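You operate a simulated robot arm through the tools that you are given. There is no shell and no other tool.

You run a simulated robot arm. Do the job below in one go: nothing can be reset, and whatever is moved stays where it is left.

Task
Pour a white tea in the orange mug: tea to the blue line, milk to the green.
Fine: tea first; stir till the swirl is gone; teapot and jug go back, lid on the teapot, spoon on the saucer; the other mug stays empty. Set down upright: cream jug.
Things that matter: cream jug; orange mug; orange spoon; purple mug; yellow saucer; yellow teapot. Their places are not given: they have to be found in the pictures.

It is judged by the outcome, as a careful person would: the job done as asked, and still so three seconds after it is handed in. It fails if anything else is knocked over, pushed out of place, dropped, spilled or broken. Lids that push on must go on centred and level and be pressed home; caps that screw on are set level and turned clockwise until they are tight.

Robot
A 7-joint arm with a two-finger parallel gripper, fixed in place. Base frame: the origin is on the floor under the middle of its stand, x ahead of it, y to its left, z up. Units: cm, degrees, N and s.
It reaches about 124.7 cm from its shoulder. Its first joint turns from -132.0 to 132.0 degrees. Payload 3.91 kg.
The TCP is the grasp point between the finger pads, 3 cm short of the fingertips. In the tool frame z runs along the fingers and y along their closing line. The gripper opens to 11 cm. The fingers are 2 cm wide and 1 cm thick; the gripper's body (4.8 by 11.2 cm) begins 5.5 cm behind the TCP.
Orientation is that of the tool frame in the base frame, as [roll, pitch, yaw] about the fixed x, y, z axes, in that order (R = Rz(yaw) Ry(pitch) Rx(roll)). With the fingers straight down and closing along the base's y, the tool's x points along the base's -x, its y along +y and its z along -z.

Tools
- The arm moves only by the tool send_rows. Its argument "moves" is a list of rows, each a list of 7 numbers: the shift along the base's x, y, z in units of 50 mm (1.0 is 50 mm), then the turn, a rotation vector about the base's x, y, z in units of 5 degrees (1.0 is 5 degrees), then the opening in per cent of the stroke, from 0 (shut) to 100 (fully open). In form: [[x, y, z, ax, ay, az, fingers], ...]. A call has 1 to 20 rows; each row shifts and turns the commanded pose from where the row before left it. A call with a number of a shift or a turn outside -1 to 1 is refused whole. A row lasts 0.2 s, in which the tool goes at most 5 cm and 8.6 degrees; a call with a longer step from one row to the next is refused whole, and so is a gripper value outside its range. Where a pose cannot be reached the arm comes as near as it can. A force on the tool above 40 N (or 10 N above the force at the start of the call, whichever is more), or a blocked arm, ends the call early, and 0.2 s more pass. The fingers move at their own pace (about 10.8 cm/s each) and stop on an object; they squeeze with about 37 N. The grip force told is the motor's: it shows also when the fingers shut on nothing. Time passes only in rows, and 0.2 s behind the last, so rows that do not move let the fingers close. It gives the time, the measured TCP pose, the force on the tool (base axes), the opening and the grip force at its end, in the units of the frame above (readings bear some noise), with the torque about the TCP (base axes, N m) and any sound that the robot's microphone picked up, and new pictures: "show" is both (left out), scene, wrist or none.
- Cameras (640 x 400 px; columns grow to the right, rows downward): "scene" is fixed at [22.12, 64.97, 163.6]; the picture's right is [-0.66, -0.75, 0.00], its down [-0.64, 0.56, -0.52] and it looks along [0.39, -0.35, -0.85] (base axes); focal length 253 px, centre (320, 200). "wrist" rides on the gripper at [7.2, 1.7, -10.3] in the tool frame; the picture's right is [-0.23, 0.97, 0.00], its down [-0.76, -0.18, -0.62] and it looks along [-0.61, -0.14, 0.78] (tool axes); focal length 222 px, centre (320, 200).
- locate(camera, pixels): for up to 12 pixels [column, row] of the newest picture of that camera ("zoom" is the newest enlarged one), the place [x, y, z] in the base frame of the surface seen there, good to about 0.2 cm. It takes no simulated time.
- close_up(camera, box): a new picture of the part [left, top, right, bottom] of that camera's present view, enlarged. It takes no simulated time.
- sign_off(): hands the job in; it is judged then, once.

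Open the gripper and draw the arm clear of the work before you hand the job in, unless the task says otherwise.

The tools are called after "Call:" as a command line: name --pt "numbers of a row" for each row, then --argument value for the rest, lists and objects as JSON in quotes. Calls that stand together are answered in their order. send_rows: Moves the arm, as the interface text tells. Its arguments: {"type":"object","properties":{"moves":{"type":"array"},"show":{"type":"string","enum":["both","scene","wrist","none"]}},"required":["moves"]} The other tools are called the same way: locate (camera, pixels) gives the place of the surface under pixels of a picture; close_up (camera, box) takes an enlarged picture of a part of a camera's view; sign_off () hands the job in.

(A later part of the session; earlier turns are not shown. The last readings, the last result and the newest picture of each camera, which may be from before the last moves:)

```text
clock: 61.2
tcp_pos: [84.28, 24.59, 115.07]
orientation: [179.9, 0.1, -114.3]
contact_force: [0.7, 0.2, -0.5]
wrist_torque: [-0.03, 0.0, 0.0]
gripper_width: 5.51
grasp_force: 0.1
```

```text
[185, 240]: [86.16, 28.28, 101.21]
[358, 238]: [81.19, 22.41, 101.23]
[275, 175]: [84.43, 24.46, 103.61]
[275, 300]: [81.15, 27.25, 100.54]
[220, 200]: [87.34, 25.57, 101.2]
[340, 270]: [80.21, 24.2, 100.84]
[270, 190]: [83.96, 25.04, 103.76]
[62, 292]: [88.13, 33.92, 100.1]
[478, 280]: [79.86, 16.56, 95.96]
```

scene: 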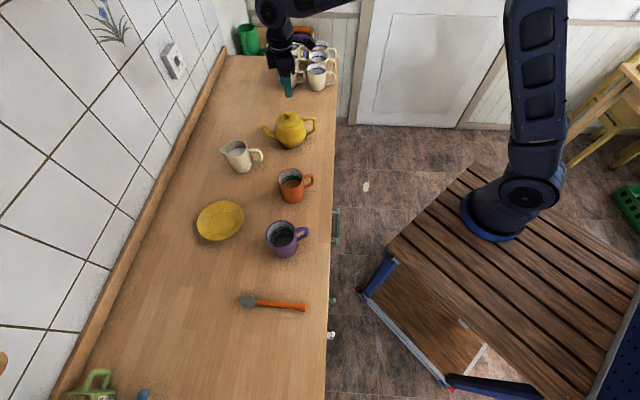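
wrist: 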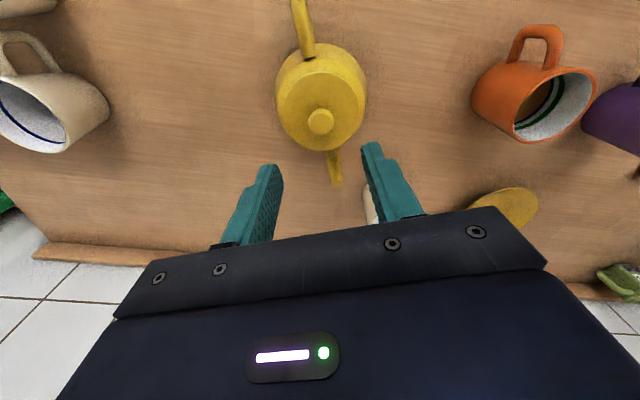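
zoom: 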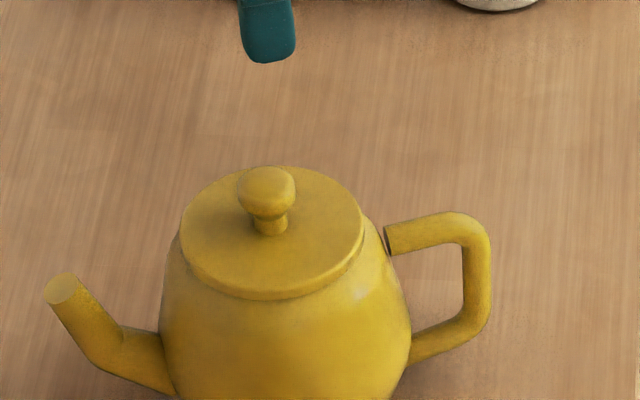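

The lid sits level and centred (disc edges z≈101.2). Next the milk jug: I move to a viewing pose in front of its handle and yaw to its heading (~56°).

Call:
send_rows --pt "-0.277 0.23 0.1 0 0 -0.323 60" --pt "-0.277 0.23 0.1 0 0 -0.323 60" --pt "-0.277 0.23 0.1 0 0 -0.323 60" --pt "-0.277 0.23 0.1 0 0 -0.323 60" --pt "-0.277 0.23 0.1 0 0 -0.323 60" --pt "-0.277 0.23 0.1 0 0 -0.323 60" --pt "0 0 0 0 0 0 60"

Call:
close_up --camera "wrist" --box '[256, 110, 416, 210]'

```text
clock: 62.8
tcp_pos: [75.91, 31.46, 118.36]
orientation: [179.9, 0.0, -124.0]
contact_force: [-0.5, -0.9, 0.5]
wrist_torque: [0.0, -0.02, -0.03]
gripper_width: 6.61
grasp_force: 0.2
```

scene: 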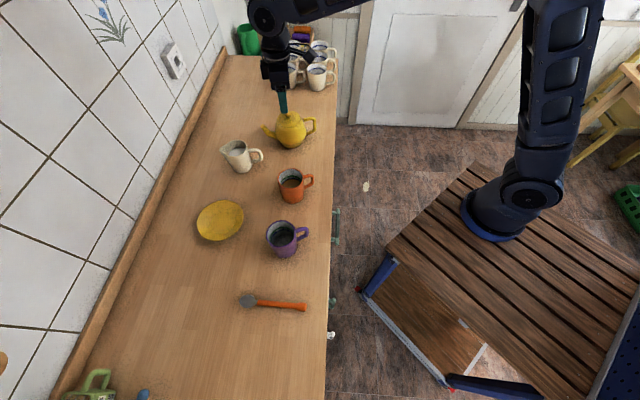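
wrist: 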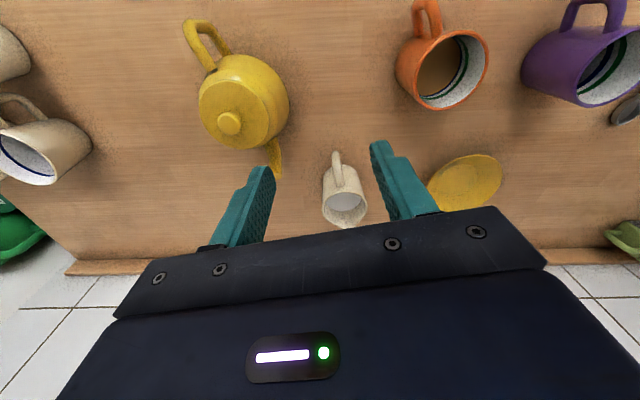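

```text
4.00 times, centred on (336, 160) of wrist
```

zoom: 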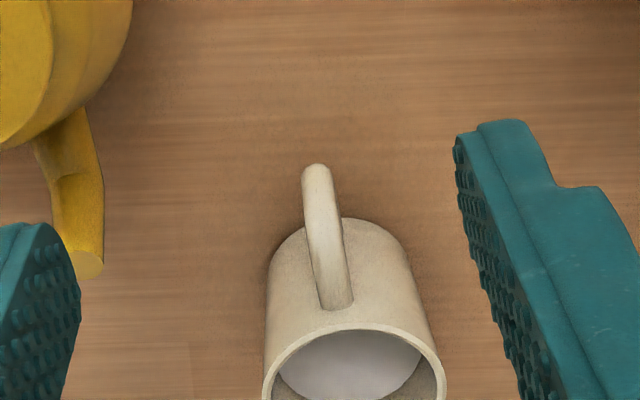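

I locate the jug handle's surface points from above.

Call:
locate --camera "zoom" --pixels '[[316, 167], [317, 185], [303, 190], [331, 185], [322, 220], [309, 220], [337, 220], [330, 260], [338, 300], [322, 300], [352, 300], [318, 175]]'

Call:
locate --camera "zoom" --pixels '[[350, 333], [290, 352], [410, 345], [268, 380], [440, 375], [270, 270], [405, 260], [350, 218], [350, 370], [300, 370]]'

```text
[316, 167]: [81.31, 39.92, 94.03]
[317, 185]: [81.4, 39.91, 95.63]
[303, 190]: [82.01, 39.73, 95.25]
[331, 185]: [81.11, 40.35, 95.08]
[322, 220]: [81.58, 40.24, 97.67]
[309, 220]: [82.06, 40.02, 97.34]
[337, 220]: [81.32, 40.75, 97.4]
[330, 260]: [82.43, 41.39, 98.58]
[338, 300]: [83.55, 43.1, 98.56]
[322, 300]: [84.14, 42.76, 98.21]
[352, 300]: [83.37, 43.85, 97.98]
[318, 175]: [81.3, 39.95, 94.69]
```

```text
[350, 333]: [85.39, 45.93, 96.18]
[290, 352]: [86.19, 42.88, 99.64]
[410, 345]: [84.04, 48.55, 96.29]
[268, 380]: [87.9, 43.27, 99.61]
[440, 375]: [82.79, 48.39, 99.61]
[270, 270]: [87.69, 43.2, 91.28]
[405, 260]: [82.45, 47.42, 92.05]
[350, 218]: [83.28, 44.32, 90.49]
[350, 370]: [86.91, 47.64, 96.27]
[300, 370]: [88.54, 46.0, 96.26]
```

Jug heading is 56°, handle top bar z≈98, outer bar ≈7.5 cm from its axis. To keep clear of the teapot I pitch the tool to 45° and go to a standoff 9 cm from the handle.

Call:
send_rows --pt "0.0558 0.0884 -0.3155 0.829 -0.559 0 50" --pt "0.0558 0.0884 -0.3155 0.829 -0.559 0 50" --pt "0.0558 0.0884 -0.3155 0.829 -0.559 0 50" --pt "0.0558 0.0884 -0.3155 0.829 -0.559 0 50" --pt "0.0558 0.0884 -0.3155 0.829 -0.559 0 50" --pt "0.0558 0.0884 -0.3155 0.829 -0.559 0 50" --pt "0.0558 0.0884 -0.3155 0.829 -0.559 0 50" --pt "0.0558 0.0884 -0.3155 0.829 -0.559 0 50" --pt "0.0558 0.0884 -0.3155 0.829 -0.559 0 50" --pt "0 0 0 0 0 0 50"

Call:
close_up --camera "scene" --box '[216, 80, 344, 180]'

```text
clock: 65.0
tcp_pos: [78.6, 35.44, 103.97]
orientation: [-179.9, 45.0, -123.8]
contact_force: [-0.1, -0.6, 0.5]
wrist_torque: [-0.01, 0.0, 0.0]
gripper_width: 5.49
grasp_force: 0.0
```

scene: 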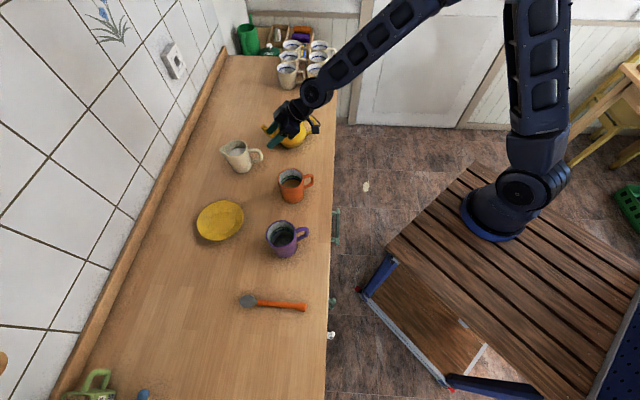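
wrist: 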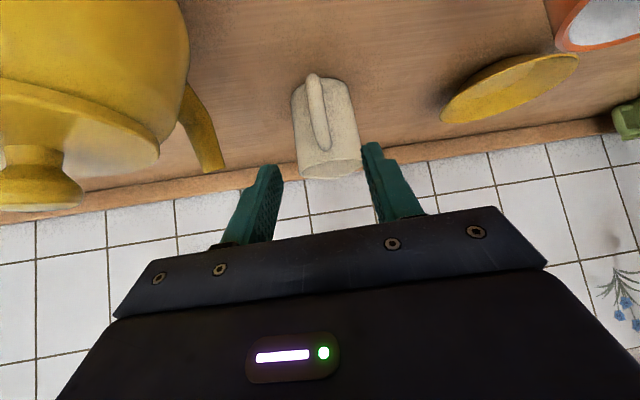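

```text
4.00 times, centred on (280, 130) of scene
```

zoom: 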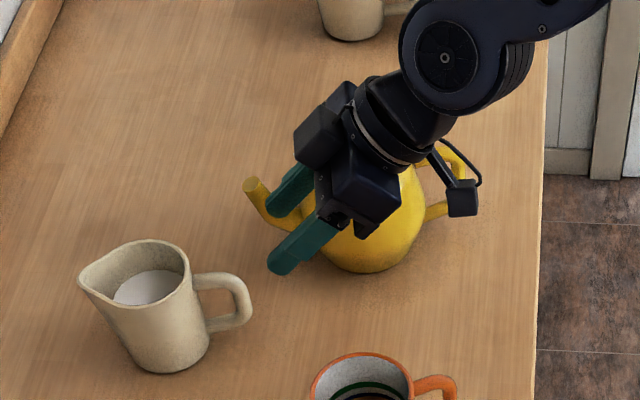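

The standoff pose is right and clear of the teapot. I advance along the fingers to straddle the jug's handle.

Call:
send_rows --pt "0.14 0.2124 -0.25 0 0 0 50" --pt "0.14 0.2124 -0.25 0 0 0 50" --pt "0.14 0.2124 -0.25 0 0 0 50" --pt "0.14 0.2124 -0.25 0 0 0 50" --pt "0.14 0.2124 -0.25 0 0 0 50" --pt "0 0 0 0 0 0 50"

Call:
close_up --camera "scene" --box '[206, 110, 302, 170]'

Call:
close_up --camera "wrist" --box '[200, 60, 440, 220]'

```text
clock: 66.4
tcp_pos: [81.98, 40.8, 97.64]
orientation: [-179.9, 45.0, -123.9]
contact_force: [0.3, 0.4, -0.1]
wrist_torque: [0.02, 0.02, 0.01]
gripper_width: 5.49
grasp_force: 0.1
```

scene: 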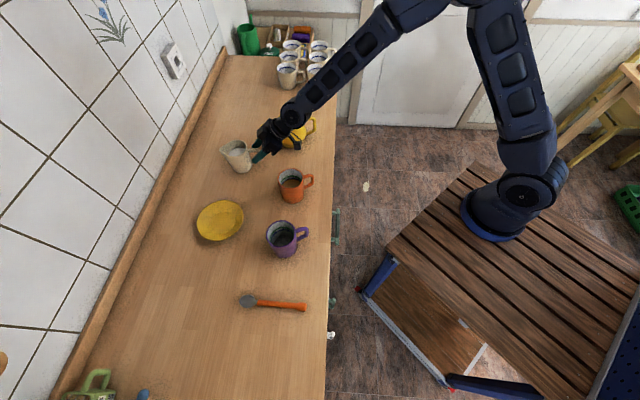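
wrist: 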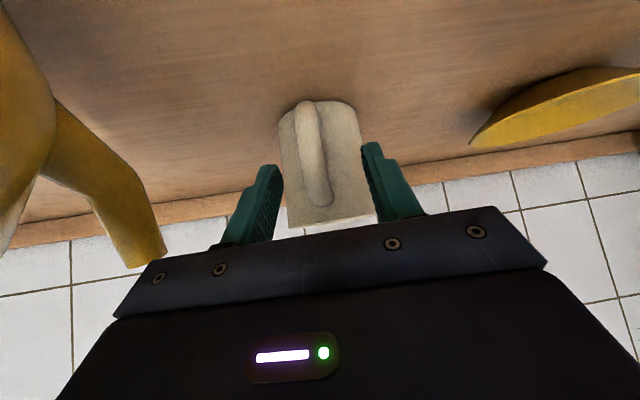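

```text
6.67 times, centred on (254, 140) of scene
```

zoom: 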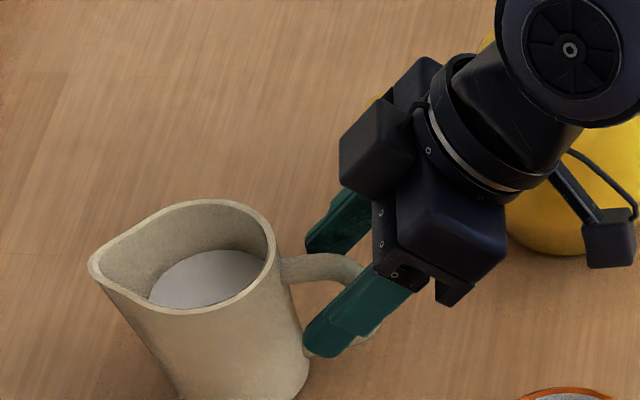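

```text
2.50 times, centred on (320, 140) of wrist
```

zoom: 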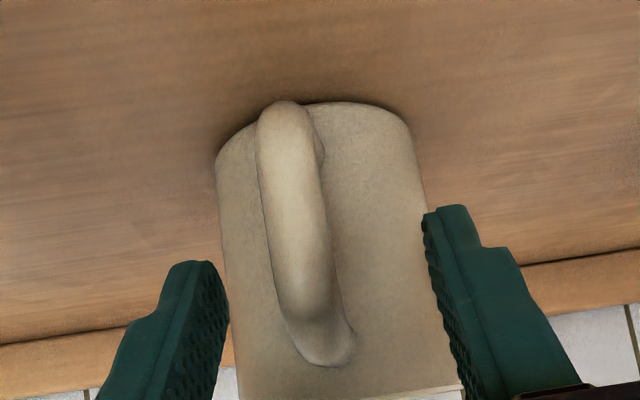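

The handle lies between the fingers. I close gradually onto it.

Call:
send_rows --pt "0 0 0 0 0 0 38" --pt "0 0 0 0 0 0 28" --pt "0 0 0 0 0 0 23" --pt "0 0 0 0 0 0 19" --pt "0 0 0 0 0 0 16" --pt "0 0 0 0 0 0 14" --pt "0 0 0 0 0 0 12" --pt "0 0 0 0 0 0 10" --pt "0 0 0 0 0 0 5" --pt "0 0 0 0 0 0 0" --pt "0 0 0 0 0 0 0"

Call:
close_up --camera "scene" --box '[206, 110, 302, 170]'

```text
clock: 68.8
tcp_pos: [81.85, 40.79, 97.81]
orientation: [-179.9, 45.0, -123.9]
contact_force: [4.1, 0.0, 2.7]
wrist_torque: [0.37, -0.2, -0.28]
gripper_width: 1.46
grasp_force: 36.9
```

scene: 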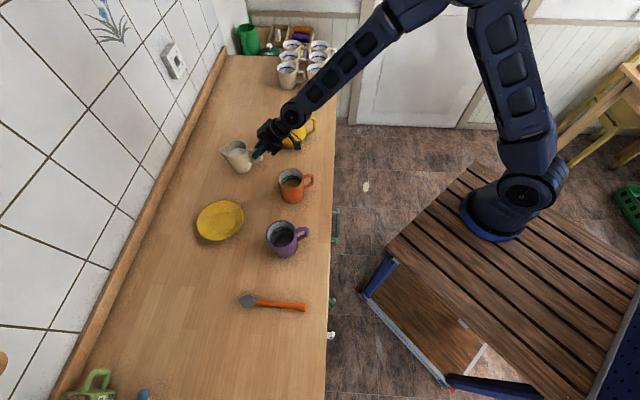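
wrist: 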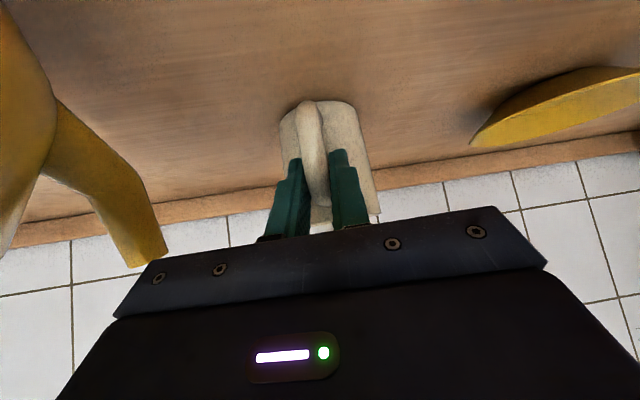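

```text
6.67 times, centred on (254, 140) of scene
```

zoom: 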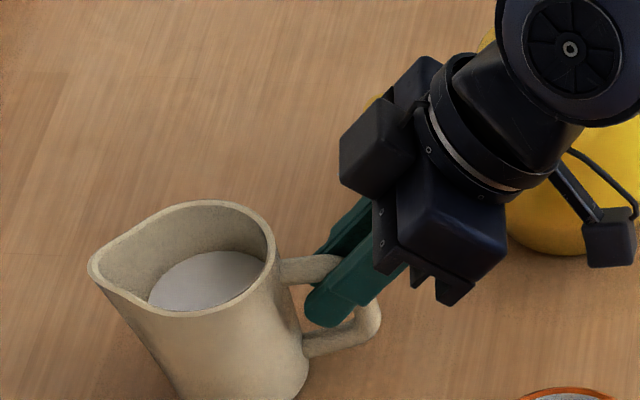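

The jug's handle is held (1.46 cm). I lift 1 cm slowly and check levelness.

Call:
send_rows --pt "0 0 0.05 0 0 0 0" --pt "0 0 0.05 0 0 0 0" --pt "0 0 0.05 0 0 0 0" --pt "0 0 0.05 0 0 0 0" --pt "0 0 0 0 0 0 0" --pt "0 0 0 0 0 0 0" --show "scene"

Call:
close_up --camera "scene" --box '[206, 110, 302, 170]'

Call:
locate --camera "zoom" --pixels '[[86, 260], [85, 256], [130, 215], [200, 197], [245, 210], [270, 255], [240, 290], [180, 305], [120, 285], [200, 270], [170, 290]]'

```text
clock: 70.2
tcp_pos: [81.96, 40.82, 98.67]
orientation: [-179.9, 45.0, -123.9]
contact_force: [0.0, -0.4, -5.9]
wrist_torque: [-0.37, 0.23, -0.01]
gripper_width: 1.42
grasp_force: 36.9
```

scene: 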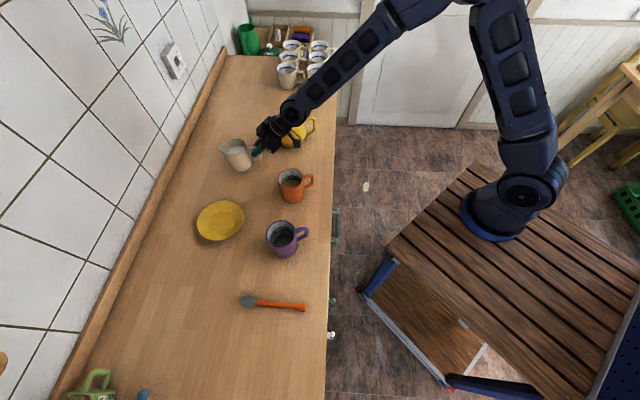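

```text
6.67 times, centred on (254, 140) of scene
```

zoom: 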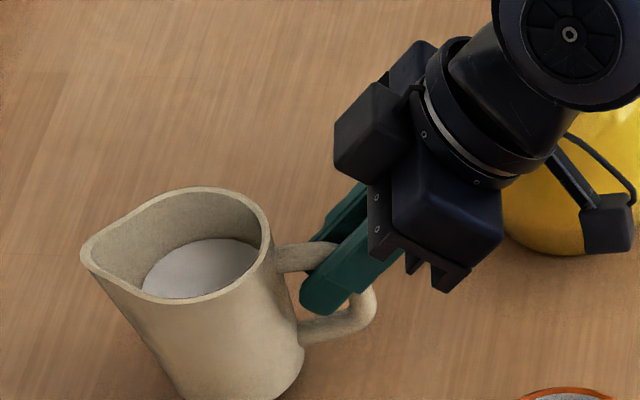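

```text
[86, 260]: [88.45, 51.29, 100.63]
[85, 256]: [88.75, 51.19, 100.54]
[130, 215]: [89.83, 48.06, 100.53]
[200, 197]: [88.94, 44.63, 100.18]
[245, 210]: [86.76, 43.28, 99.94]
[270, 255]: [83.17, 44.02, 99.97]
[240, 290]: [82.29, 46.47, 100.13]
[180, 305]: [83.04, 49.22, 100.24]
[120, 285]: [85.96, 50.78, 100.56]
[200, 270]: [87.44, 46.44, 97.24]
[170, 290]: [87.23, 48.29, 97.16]
```

The jug is held, tilted only ≈4° back (lip z 100.6, handle side 99.95), milk safe. I raise it 13.8 cm.

Call:
send_rows --pt "0 0 0.1 0 0 0 0" --pt "0 0 0.2 0 0 0 0" --pt "0 0 0.3 0 0 0 0" --pt "0 0 0.3 0 0 0 0" --pt "0 0 0.3 0 0 0 0" --pt "0 0 0.3 0 0 0 0" --pt "0 0 0.3 0 0 0 0" --pt "0 0 0.3 0 0 0 0" --pt "0 0 0.3 0 0 0 0" --pt "0 0 0.2 0 0 0 0" --pt "0 0 0.16 0 0 0 0" --pt "0 0 0 0 0 0 0" --show "scene"

Call:
close_up --camera "scene" --box '[200, 90, 312, 160]'

```text
clock: 72.8
tcp_pos: [81.89, 40.8, 112.4]
orientation: [-179.8, 45.1, -124.0]
contact_force: [0.4, -0.2, -6.4]
wrist_torque: [-0.35, 0.28, 0.01]
gripper_width: 1.44
grasp_force: 36.8
```

scene: 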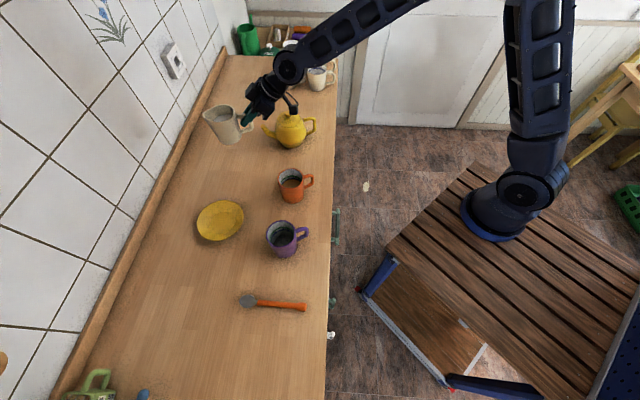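

```text
5.71 times, centred on (256, 125) of scene
```

zoom: 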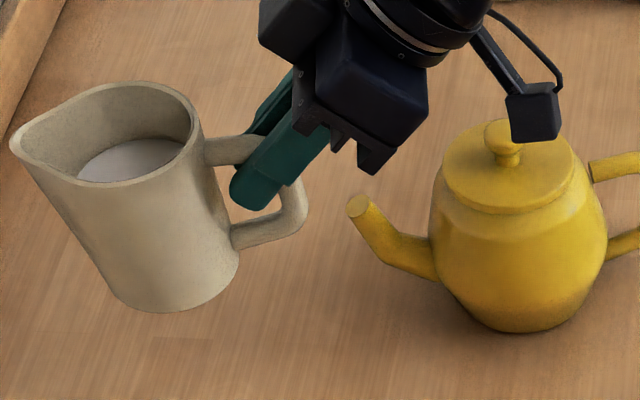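

The jug is high and steady. I carry it over to the orange mug.

Call:
send_rows --pt "-0.179 -0.08 0 0 0 0 0" --pt "-0.357 -0.16 0 0 0 0 0" --pt "-0.4465 -0.2 0 0 0 0 0" --pt "-0.4465 -0.2 0 0 0 0 0" --pt "-0.4465 -0.2 0 0 0 0 0" --pt "-0.4465 -0.2 0 0 0 0 0" --pt "-0.4465 -0.2 0 0 0 0 0" --pt "-0.4465 -0.2 0 0 0 0 0" --pt "-0.4465 -0.2 0 0 0 0 0" --pt "-0.4465 -0.2 0 0 0 0 0" --pt "-0.4465 -0.2 0 0 0 0 0" --pt "-0.357 -0.16 0 0 0 0 0" --pt "-0.179 -0.08 0 0 0 0 0" --pt "0 0 0 0 0 0 0" --show "scene"

Call:
close_up --camera "scene" --box '[232, 110, 360, 200]'

```text
clock: 75.8
tcp_pos: [56.49, 29.44, 112.36]
orientation: [-179.9, 45.1, -124.0]
contact_force: [0.3, -0.6, -6.3]
wrist_torque: [-0.37, 0.23, 0.0]
gripper_width: 1.43
grasp_force: 37.1
```

scene: 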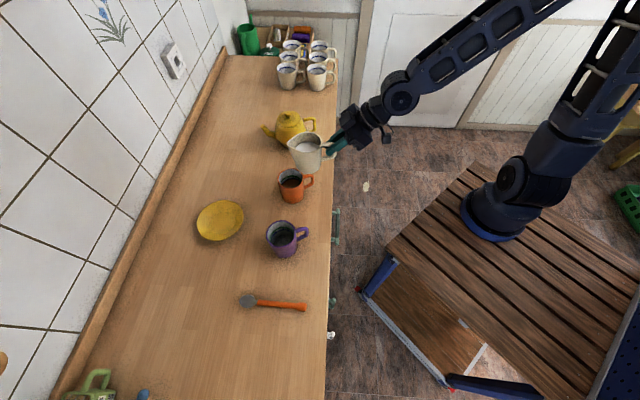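

```text
4.44 times, centred on (296, 155) of scene
```

zoom: 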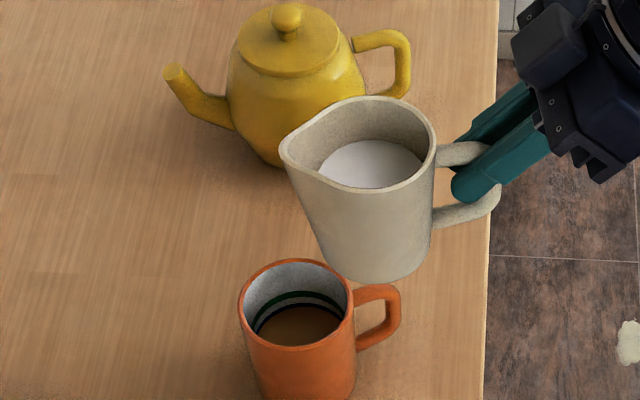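

Lip is over the mug. I tilt to 25° in 2.5° steps keeping the lip above the mug's centre.

Call:
send_rows --pt "0.0039 0.0058 0 -0.4145 0.2795 0 0" --pt "0.0039 0.0058 0 -0.4145 0.2795 0 0" --pt "0.0039 0.0058 0 -0.4145 0.2795 0 0" --pt "0.0039 0.0058 0 -0.4145 0.2795 0 0" --pt "0.0039 0.0058 0 -0.4145 0.2795 0 0" --pt "0.0039 0.0058 0 -0.4145 0.2795 0 0" --pt "0.0039 0.0058 0 -0.4145 0.2795 0 0" --pt "0.0039 0.0058 0 -0.4145 0.2795 0 0" --pt "0.0039 0.0058 0 -0.4145 0.2795 0 0" --pt "0.0039 0.0058 0 -0.4145 0.2795 0 0" --pt "0 0 0 0 0 0 0" --show "scene"

Call:
close_up --camera "scene" --box '[256, 130, 352, 200]'

Call:
locate --camera "zoom" --pixels '[[212, 195], [215, 190], [208, 200], [220, 210], [260, 240], [300, 225], [300, 200], [300, 340], [225, 330]]'

```text
clock: 78.2
tcp_pos: [56.61, 29.54, 112.42]
orientation: [-180.0, 20.0, -123.9]
contact_force: [0.3, 0.6, -6.2]
wrist_torque: [-0.24, 0.17, -0.01]
gripper_width: 1.44
grasp_force: 37.2
```

scene: 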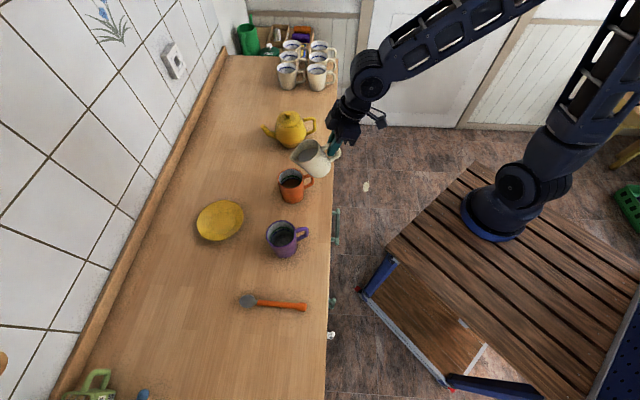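

```text
5.71 times, centred on (304, 165) of scene
```

zoom: 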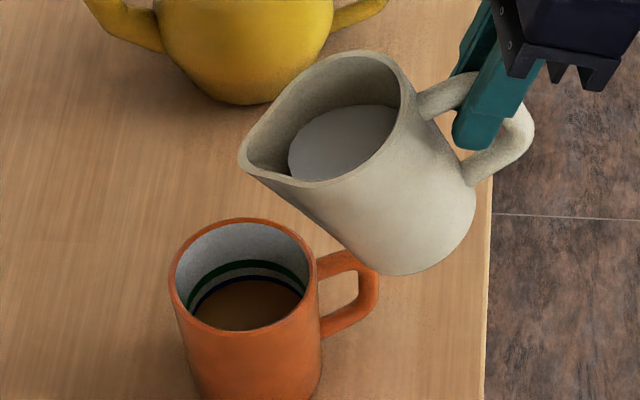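

```text
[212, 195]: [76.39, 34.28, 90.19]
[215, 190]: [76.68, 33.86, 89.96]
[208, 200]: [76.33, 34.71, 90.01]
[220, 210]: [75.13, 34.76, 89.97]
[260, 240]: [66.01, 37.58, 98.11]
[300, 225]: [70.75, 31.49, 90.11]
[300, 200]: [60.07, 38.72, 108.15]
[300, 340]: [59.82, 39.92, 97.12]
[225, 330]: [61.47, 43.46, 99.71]
```

The lip is at about (243,165) in the zoom; I locate it to check it's over the mug.

Call:
locate --camera "zoom" --pixels '[[242, 158], [243, 165], [247, 172], [260, 178], [300, 183], [250, 135], [330, 140], [300, 155], [410, 270], [350, 240]]'

```text
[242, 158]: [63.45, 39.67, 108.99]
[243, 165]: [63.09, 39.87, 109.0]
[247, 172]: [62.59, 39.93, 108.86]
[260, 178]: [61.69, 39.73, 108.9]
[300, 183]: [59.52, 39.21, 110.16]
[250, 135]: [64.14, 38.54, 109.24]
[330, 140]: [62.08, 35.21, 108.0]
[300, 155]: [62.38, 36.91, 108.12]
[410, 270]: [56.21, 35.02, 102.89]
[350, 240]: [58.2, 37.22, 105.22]
```

Lip at (63.3,39.85,109.0), 0.7 cm short of the mug centre; the milk is 0.9 cm below the lip. I tilt 6° more slowly.

Call:
send_rows --pt "0.012 0.018 -0.04 -0.2487 0.1677 0 0" --pt "0.012 0.018 -0.04 -0.2487 0.1677 0 0" --pt "0.012 0.018 -0.04 -0.2487 0.1677 0 0" --pt "0.012 0.018 0 -0.2487 0.1677 0 0" --pt "0 0 0 0 0 0 0" --pt "0 0 0 0 0 0 0" --show "scene"

Call:
close_up --camera "scene" --box '[264, 145, 344, 200]'

```text
clock: 79.6
tcp_pos: [56.92, 30.1, 111.76]
orientation: [-180.0, 13.9, -123.9]
contact_force: [-0.5, -0.6, -6.4]
wrist_torque: [-0.18, 0.17, -0.01]
gripper_width: 1.4
grasp_force: 37.0
```

scene: 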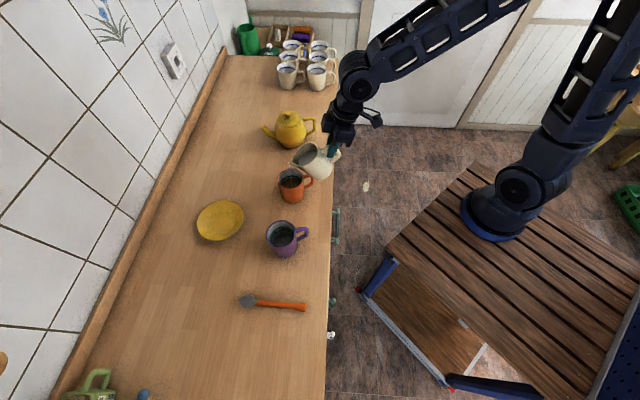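

```text
7.27 times, centred on (304, 172) of scene
```

zoom: 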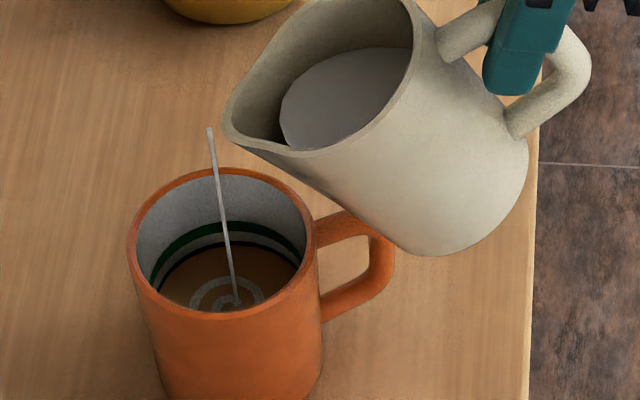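

Milk flows in a thin stream into the mug and a swirl appears. I check level and stream position.

Call:
locate --camera "zoom" --pixels '[[190, 290], [260, 280], [200, 270], [218, 180], [224, 220], [210, 132], [222, 120]]'

Call:
send_rows --pt "0.008 0.012 0 -0.1658 0.1118 0 0" --pt "0 0 0 0 0 0 0" --pt "0 0 0 0 0 0 0" --show "scene"

Call:
close_up --camera "scene" --box '[264, 150, 344, 200]'

Call:
locate --camera "zoom" --pixels '[[180, 275], [190, 265], [260, 270], [270, 255], [200, 250], [240, 240], [220, 250]]'

```text
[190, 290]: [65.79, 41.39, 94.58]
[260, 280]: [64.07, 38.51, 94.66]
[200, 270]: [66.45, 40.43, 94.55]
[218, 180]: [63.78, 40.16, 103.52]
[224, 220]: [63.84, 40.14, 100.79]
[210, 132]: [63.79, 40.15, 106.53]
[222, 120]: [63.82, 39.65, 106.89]
```

```text
clock: 80.4
tcp_pos: [56.89, 30.06, 111.87]
orientation: [180.0, 13.1, -124.0]
contact_force: [0.0, -0.5, -6.8]
wrist_torque: [-0.2, 0.11, -0.01]
gripper_width: 1.44
grasp_force: 37.1
```

scene: 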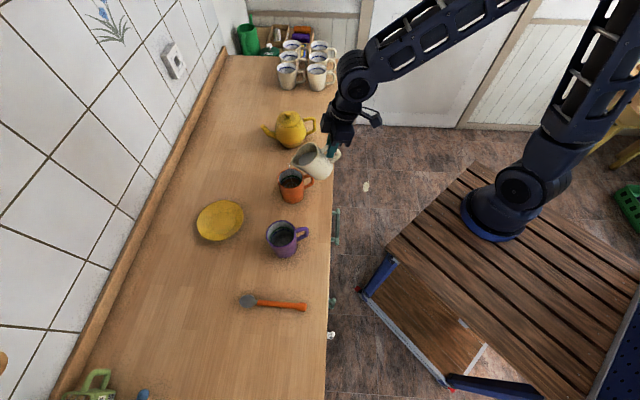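

```text
8.00 times, centred on (304, 175) of scene
```

zoom: 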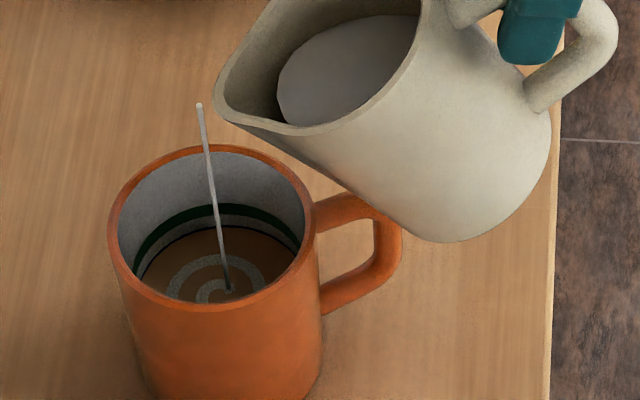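

```text
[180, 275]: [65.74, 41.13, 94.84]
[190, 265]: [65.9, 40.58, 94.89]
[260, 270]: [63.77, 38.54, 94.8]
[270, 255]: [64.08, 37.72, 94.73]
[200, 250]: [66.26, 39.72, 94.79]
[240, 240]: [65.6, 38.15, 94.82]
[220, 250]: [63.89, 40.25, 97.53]
```

Level 94.8, stream centred at (63.8,40.15). I tilt 3° more with pauses.

Call:
send_rows --pt "0.008 0.012 0 -0.1658 0.1118 0 0" --pt "0 0 0 0 0 0 0" --pt "0.008 0.012 0 -0.1658 0.1118 0 0" --pt "0 0 0 0 0 0 0" --pt "0.008 0.012 0 -0.1658 0.1118 0 0" --pt "0 0 0 0 0 0 0" --pt "0 0 0 0 0 0 0" --pt "0 0 0 0 0 0 0" --show "scene"

Call:
close_up --camera "scene" --box '[264, 150, 344, 200]'

Call:
locate --camera "zoom" --pixels '[[180, 275], [190, 265], [260, 270], [270, 255], [200, 250], [240, 240], [205, 160], [213, 200]]'

```text
clock: 82.2
tcp_pos: [57.05, 30.27, 111.83]
orientation: [180.0, 10.1, -124.0]
contact_force: [-0.2, -0.1, -6.3]
wrist_torque: [-0.16, 0.11, 0.0]
gripper_width: 1.44
grasp_force: 37.9
```

scene: 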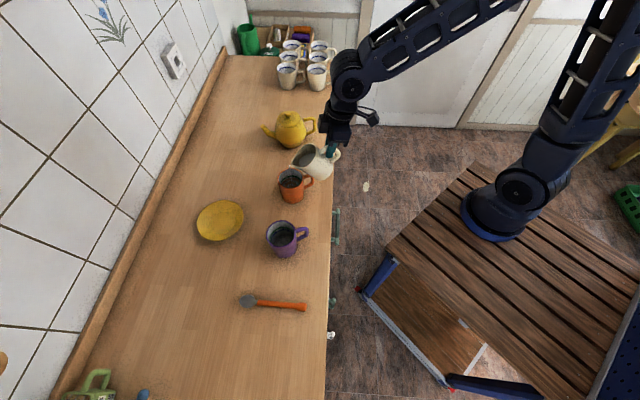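

```text
8.00 times, centred on (304, 175) of scene
```

zoom: 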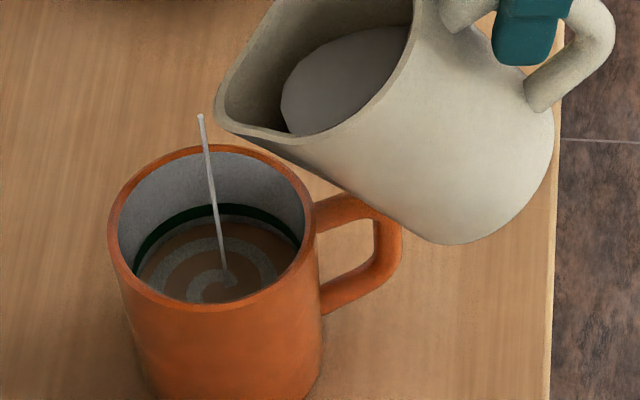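

```text
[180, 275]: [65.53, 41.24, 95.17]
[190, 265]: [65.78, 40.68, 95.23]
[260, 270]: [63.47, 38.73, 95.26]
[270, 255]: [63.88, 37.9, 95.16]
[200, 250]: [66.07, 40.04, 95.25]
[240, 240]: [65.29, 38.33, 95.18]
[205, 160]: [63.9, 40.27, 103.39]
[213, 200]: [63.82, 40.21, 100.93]
```

Level 95.2, target 96.05. I add 4° with pauses.

Call:
send_rows --pt "0.009 0.013 0 -0.1658 0.1118 0 0" --pt "0 0 0 0 0 0 0" --pt "0.009 0.013 0 -0.1658 0.1118 0 0" --pt "0 0 0 0 0 0 0" --pt "0.009 0.013 0 -0.1658 0.1118 0 0" --pt "0 0 0 0 0 0 0" --pt "0.009 0.013 0 -0.1658 0.1118 0 0" --pt "0 0 0 0 0 0 0" --pt "0 0 0 0 0 0 0" --show "scene"

Call:
close_up --camera "scene" --box '[264, 150, 344, 200]'

Call:
locate --camera "zoom" --pixels '[[180, 275], [190, 265], [260, 270], [270, 255], [200, 250], [240, 240], [205, 160], [213, 200]]'

```text
clock: 84.2
tcp_pos: [57.2, 30.53, 111.94]
orientation: [180.0, 6.0, -123.9]
contact_force: [-1.3, 1.2, -5.6]
wrist_torque: [-0.11, 0.09, -0.02]
gripper_width: 1.41
grasp_force: 36.9
```

scene: 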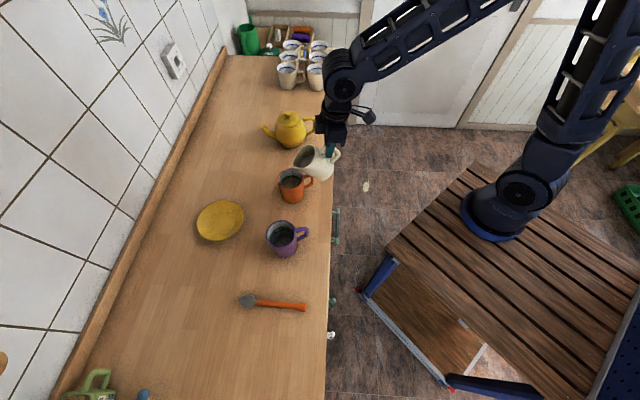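

```text
8.00 times, centred on (304, 175) of scene
```

zoom: 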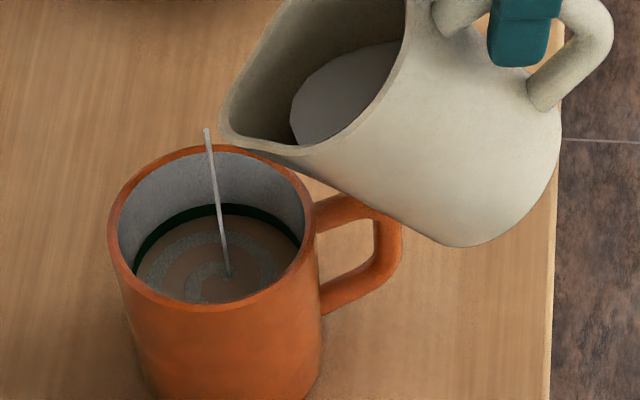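

```text
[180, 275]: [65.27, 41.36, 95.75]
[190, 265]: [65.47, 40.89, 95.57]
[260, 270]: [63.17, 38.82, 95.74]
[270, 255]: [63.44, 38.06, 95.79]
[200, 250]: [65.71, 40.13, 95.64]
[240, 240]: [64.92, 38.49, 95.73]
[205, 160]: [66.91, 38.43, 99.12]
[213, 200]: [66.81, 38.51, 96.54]
```

Level 95.7. I add 2° more and wait.

Call:
send_rows --pt "0.009 0.013 0 -0.1658 0.1118 0 0" --pt "0 0 0 0 0 0 0" --pt "0.009 0.013 0 -0.1658 0.1118 0 0" --pt "0 0 0 0 0 0 0" --pt "0 0 0 0 0 0 0" --show "scene"

Call:
close_up --camera "scene" --box '[264, 150, 344, 200]'

Call:
locate --camera "zoom" --pixels '[[180, 275], [190, 265], [260, 270], [270, 255], [200, 250], [240, 240], [170, 260], [250, 285]]'

```text
clock: 85.4
tcp_pos: [57.36, 30.72, 111.88]
orientation: [179.9, 3.9, -124.0]
contact_force: [0.2, 0.1, -6.0]
wrist_torque: [-0.13, 0.11, 0.01]
gripper_width: 1.44
grasp_force: 37.1
```

scene: 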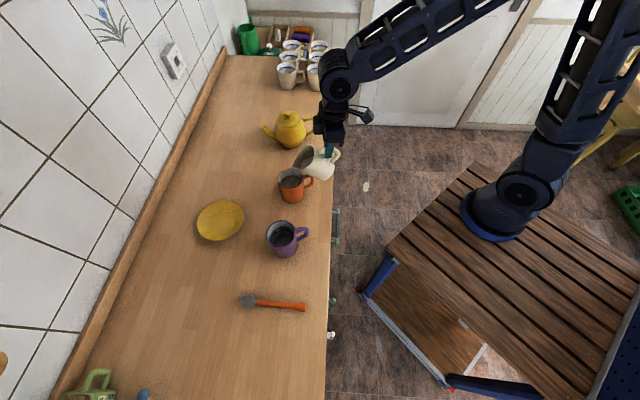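

```text
8.00 times, centred on (304, 175) of scene
```

zoom: 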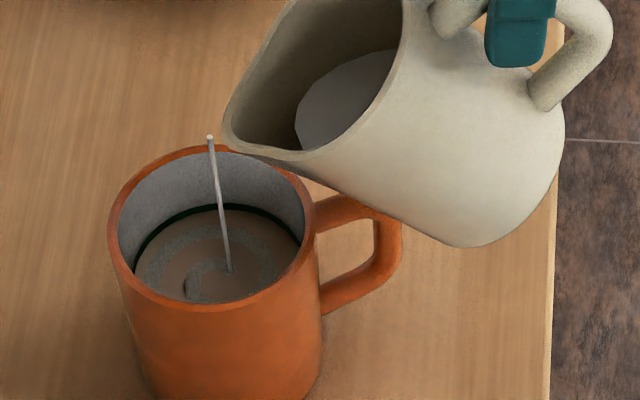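

```text
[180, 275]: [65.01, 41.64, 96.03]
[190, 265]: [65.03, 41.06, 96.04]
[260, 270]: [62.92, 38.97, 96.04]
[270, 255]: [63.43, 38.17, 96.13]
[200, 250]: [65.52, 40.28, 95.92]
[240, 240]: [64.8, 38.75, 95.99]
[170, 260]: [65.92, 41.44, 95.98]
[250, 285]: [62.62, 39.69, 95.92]
```

Level ≈96.0, right on the green line. I tilt the jug back at once, keeping the lip over the mug.

Call:
send_rows --pt "-0.03 -0.045 0 0.829 -0.559 0 0" --pt "-0.03 -0.045 0 0.829 -0.559 0 0" --pt "-0.028 -0.042 0.02 0.829 -0.559 0 0" --pt "-0.025 -0.037 0.02 0.829 -0.559 0 0" --pt "-0.022 -0.034 0.02 0.746 -0.503 0 0" --pt "-0.02 -0.03 0.02 0.746 -0.503 0 0" --pt "-0.018 -0.027 0.02 0.746 -0.503 0 0" --pt "-0.015 -0.02 0.02 0.746 -0.503 0 0" --pt "-0.01 -0.015 0 0.514 -0.347 0 0" --pt "0 0 0 0 0 0 0" --pt "0 0 0 0 0 0 0" --show "scene"

Call:
close_up --camera "scene" --box '[264, 155, 328, 195]'

Call:
locate --camera "zoom" --pixels '[[220, 270], [250, 300], [210, 290], [300, 270], [250, 250], [280, 250], [200, 270], [270, 280]]'

Call:
close_up --camera "scene" --box '[232, 110, 360, 200]'

```text
clock: 87.8
tcp_pos: [56.37, 29.26, 112.53]
orientation: [-179.9, 45.1, -124.0]
contact_force: [0.0, 0.1, -6.2]
wrist_torque: [-0.33, 0.22, -0.01]
gripper_width: 1.41
grasp_force: 36.3
```

scene: 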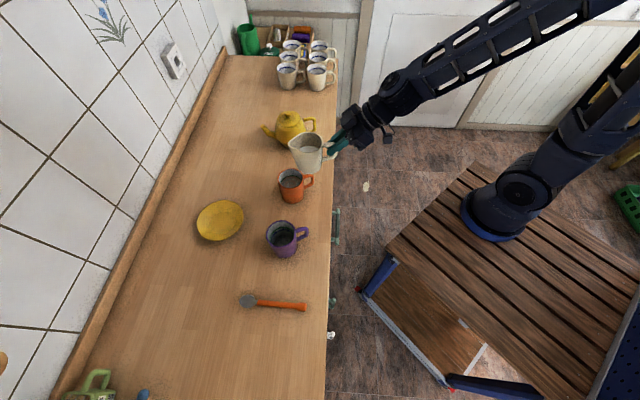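

```text
10.00 times, centred on (296, 175) of scene
```

zoom: 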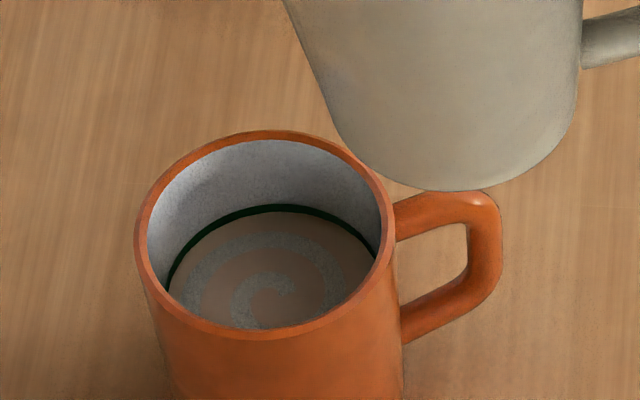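

```text
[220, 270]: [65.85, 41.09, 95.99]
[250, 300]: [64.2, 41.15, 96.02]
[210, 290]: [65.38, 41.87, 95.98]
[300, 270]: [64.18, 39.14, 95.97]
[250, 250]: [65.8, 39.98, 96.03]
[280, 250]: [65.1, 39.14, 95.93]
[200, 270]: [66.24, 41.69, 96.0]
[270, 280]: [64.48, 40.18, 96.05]
```

```text
4.44 times, centred on (296, 155) of scene
```

zoom: 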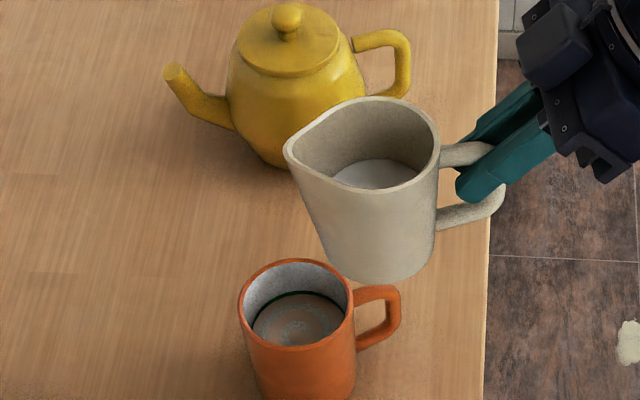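

Level 96.0 on the green line, a swirl is visible. Now I carry the jug back to its place along the same route.

Call:
send_rows --pt "0.1795 0.0814 0 0 0 0 0" --pt "0.359 0.1627 0 0 0 0 0" --pt "0.4487 0.2034 0 0 0 0 0" --pt "0.4487 0.2034 0 0 0 0 0" --pt "0.4487 0.2034 0 0 0 0 0" --pt "0.4487 0.2034 0 0 0 0 0" --pt "0.4487 0.2034 0 0 0 0 0" --pt "0.4487 0.2034 0 0 0 0 0" --pt "0.4487 0.2034 0 0 0 0 0" --pt "0.4487 0.2034 0 0 0 0 0" --pt "0.4487 0.2034 0 0 0 0 0" --pt "0.359 0.1627 0 0 0 0 0" --pt "0.1795 0.0814 0 0 0 0 0" --pt "0 0 0 0 0 0 0" --show "scene"

```text
clock: 90.8
tcp_pos: [82.0, 40.9, 112.38]
orientation: [179.9, 45.1, -123.9]
contact_force: [-0.3, 0.2, -5.5]
wrist_torque: [-0.32, 0.18, 0.01]
gripper_width: 1.43
grasp_force: 36.9
```

scene: 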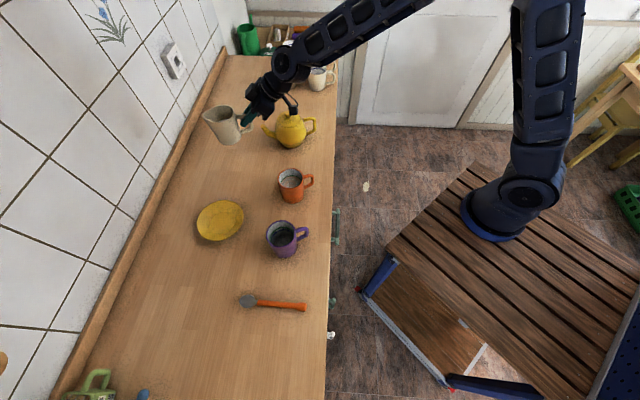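

Above its place; I measure the jug's tilt to set it down flat.

Call:
close_up --camera "scene" --box '[192, 90, 288, 150]'

Call:
locate --camera "zoom" --pixels '[[80, 155], [84, 165], [110, 125], [170, 107], [230, 112], [262, 140], [268, 160], [250, 190], [200, 210], [130, 205], [190, 185]]'

```text
6.67 times, centred on (240, 120) of scene
```

zoom: 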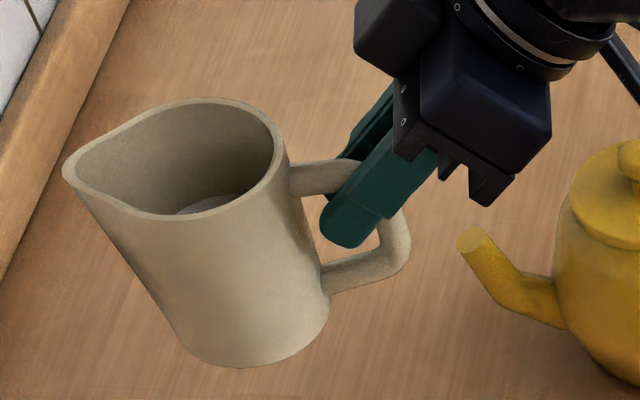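

```text
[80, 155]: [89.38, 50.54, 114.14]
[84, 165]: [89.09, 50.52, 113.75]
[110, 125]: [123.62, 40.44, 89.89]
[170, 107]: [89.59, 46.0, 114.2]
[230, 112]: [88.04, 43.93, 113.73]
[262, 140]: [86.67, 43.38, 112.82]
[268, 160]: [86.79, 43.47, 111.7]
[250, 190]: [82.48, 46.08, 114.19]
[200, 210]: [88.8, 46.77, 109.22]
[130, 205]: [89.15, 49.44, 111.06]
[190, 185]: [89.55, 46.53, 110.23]
```

Call:
locate --camera "zoom" --pixels '[[66, 168], [72, 180], [110, 204], [160, 216], [210, 212], [255, 190], [279, 160], [270, 125], [200, 101], [130, 121], [85, 148]]'

```text
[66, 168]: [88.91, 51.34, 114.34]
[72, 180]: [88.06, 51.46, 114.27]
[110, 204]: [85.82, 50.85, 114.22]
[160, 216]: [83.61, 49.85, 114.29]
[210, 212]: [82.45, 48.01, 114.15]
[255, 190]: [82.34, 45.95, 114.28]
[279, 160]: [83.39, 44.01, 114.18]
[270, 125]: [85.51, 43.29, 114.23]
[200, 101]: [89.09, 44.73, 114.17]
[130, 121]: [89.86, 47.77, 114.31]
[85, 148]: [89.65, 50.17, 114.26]
```

The rim is level (114.2–114.3), 14.6 cm above its resting height. I lower 13.5 cm, then slow down.

Call:
send_rows --pt "0 0 -0.1 0 0 0 0" --pt "0 0 -0.2 0 0 0 0" --pt "0 0 -0.3 0 0 0 0" --pt "0 0 -0.3 0 0 0 0" --pt "0 0 -0.3 0 0 0 0" --pt "0 0 -0.3 0 0 0 0" --pt "0 0 -0.3 0 0 0 0" --pt "0 0 -0.3 0 0 0 0" --pt "0 0 -0.3 0 0 0 0" --pt "0 0 -0.2 0 0 0 0" --pt "0 0 -0.1 0 0 0 0" --pt "0 0 0 0 0 0 0" --show "scene"

Call:
close_up --camera "scene" --box '[206, 110, 302, 170]'

Call:
locate --camera "zoom" --pixels '[[84, 258], [120, 284], [180, 302], [240, 287], [270, 250], [255, 215], [200, 192], [130, 217], [200, 390]]'

```text
clock: 93.4
tcp_pos: [81.88, 40.88, 99.08]
orientation: [-180.0, 45.1, -123.8]
contact_force: [0.7, 0.1, -6.4]
wrist_torque: [-0.36, 0.18, -0.04]
gripper_width: 1.42
grasp_force: 36.6
```

scene: 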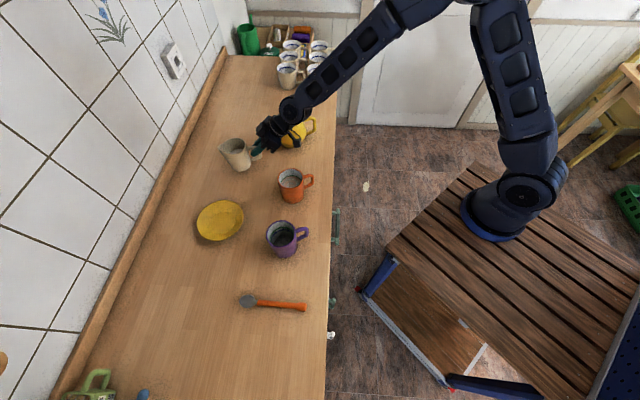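

```text
6.67 times, centred on (254, 140) of scene
```

zoom: 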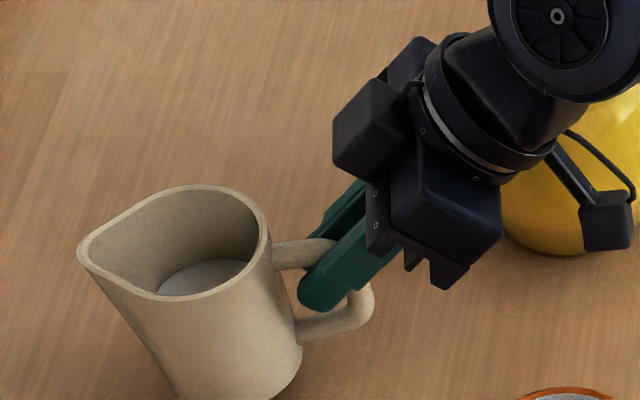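

```text
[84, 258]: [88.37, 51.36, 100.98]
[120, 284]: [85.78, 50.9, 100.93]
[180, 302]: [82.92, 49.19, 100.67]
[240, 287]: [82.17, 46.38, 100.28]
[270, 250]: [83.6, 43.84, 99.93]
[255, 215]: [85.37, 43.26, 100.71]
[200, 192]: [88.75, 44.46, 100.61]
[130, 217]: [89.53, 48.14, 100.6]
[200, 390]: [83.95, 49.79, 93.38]
```

About 1 cm to go. I lower in small steps watching the load.

Call:
send_rows --pt "0 0 -0.04 0 0 0 0" --pt "0 0 -0.04 0 0 0 0" --pt "0 0 -0.04 0 0 0 0" --pt "0 0 -0.03 0 0 0 0" --pt "0 0 0 0 0 0 0" --pt "0 0 0 0 0 0 0" --show "none"

```text
clock: 94.8
tcp_pos: [81.85, 40.84, 98.2]
orientation: [179.9, 45.1, -123.9]
contact_force: [-0.4, 0.2, -5.7]
wrist_torque: [-0.34, 0.22, 0.01]
gripper_width: 1.44
grasp_force: 37.1
```

Call:
send_rows --pt "0 0 -0.02 0 0 0 0" --pt "0 0 -0.02 0 0 0 0" --pt "0 0 0 0 0 0 0" --pt "0 0 0 0 0 0 0" --show "none"

```text
clock: 95.8
tcp_pos: [82.08, 40.81, 98.0]
orientation: [-180.0, 45.1, -123.9]
contact_force: [0.2, 0.1, -5.9]
wrist_torque: [-0.37, 0.2, 0.03]
gripper_width: 1.42
grasp_force: 37.0
```

Still hanging (5.9 N). I lower another 2 mm.

Call:
send_rows --pt "0 0 -0.02 0 0 0 0" --pt "0 0 -0.02 0 0 0 0" --pt "0 0 0 0 0 0 0" --pt "0 0 0 0 0 0 0" --show "scene"

Call:
close_up --camera "scene" --box '[206, 110, 302, 170]'

Call:
locate --camera "zoom" --pixels '[[90, 265], [120, 292], [180, 311], [240, 296], [275, 255], [255, 220], [200, 202], [130, 224]]'

```text
clock: 96.8
tcp_pos: [81.98, 40.89, 97.73]
orientation: [180.0, 45.1, -123.9]
contact_force: [-0.4, 0.4, -5.7]
wrist_torque: [-0.31, 0.2, 0.02]
gripper_width: 1.43
grasp_force: 37.1
```

scene: 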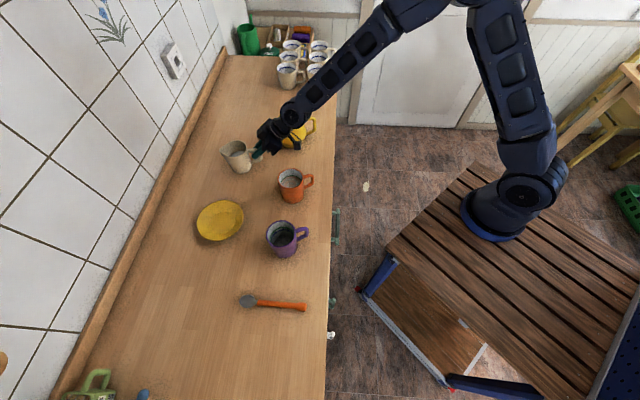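

```text
6.67 times, centred on (254, 140) of scene
```

zoom: 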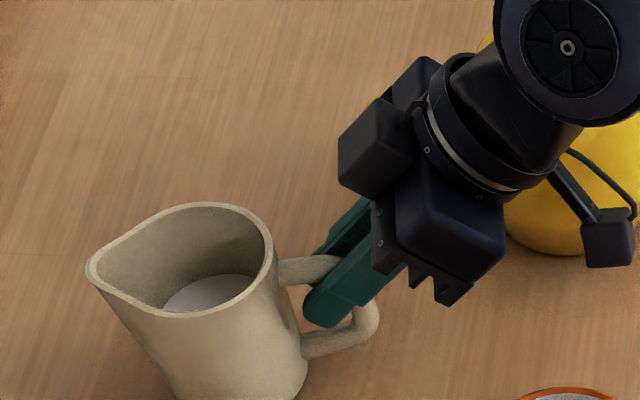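

```text
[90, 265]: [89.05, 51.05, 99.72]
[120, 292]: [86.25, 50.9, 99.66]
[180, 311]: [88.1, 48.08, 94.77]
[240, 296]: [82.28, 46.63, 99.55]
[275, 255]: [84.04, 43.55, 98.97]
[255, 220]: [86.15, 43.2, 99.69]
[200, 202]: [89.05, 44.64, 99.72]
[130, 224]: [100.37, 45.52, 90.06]
```

Rim at 99.7, about 1 mm from resting. I lower another 1–2 mm.

Call:
send_rows --pt "0 0 -0.02 0 0 0 0" --pt "0 0 0 0 0 0 0" --pt "0 0 0 0 0 0 0" --show "none"

```text
clock: 97.6
tcp_pos: [81.87, 40.84, 97.62]
orientation: [-179.9, 45.2, -124.0]
contact_force: [1.5, -1.7, -0.2]
wrist_torque: [0.06, 0.01, -0.11]
gripper_width: 1.41
grasp_force: 37.0
```

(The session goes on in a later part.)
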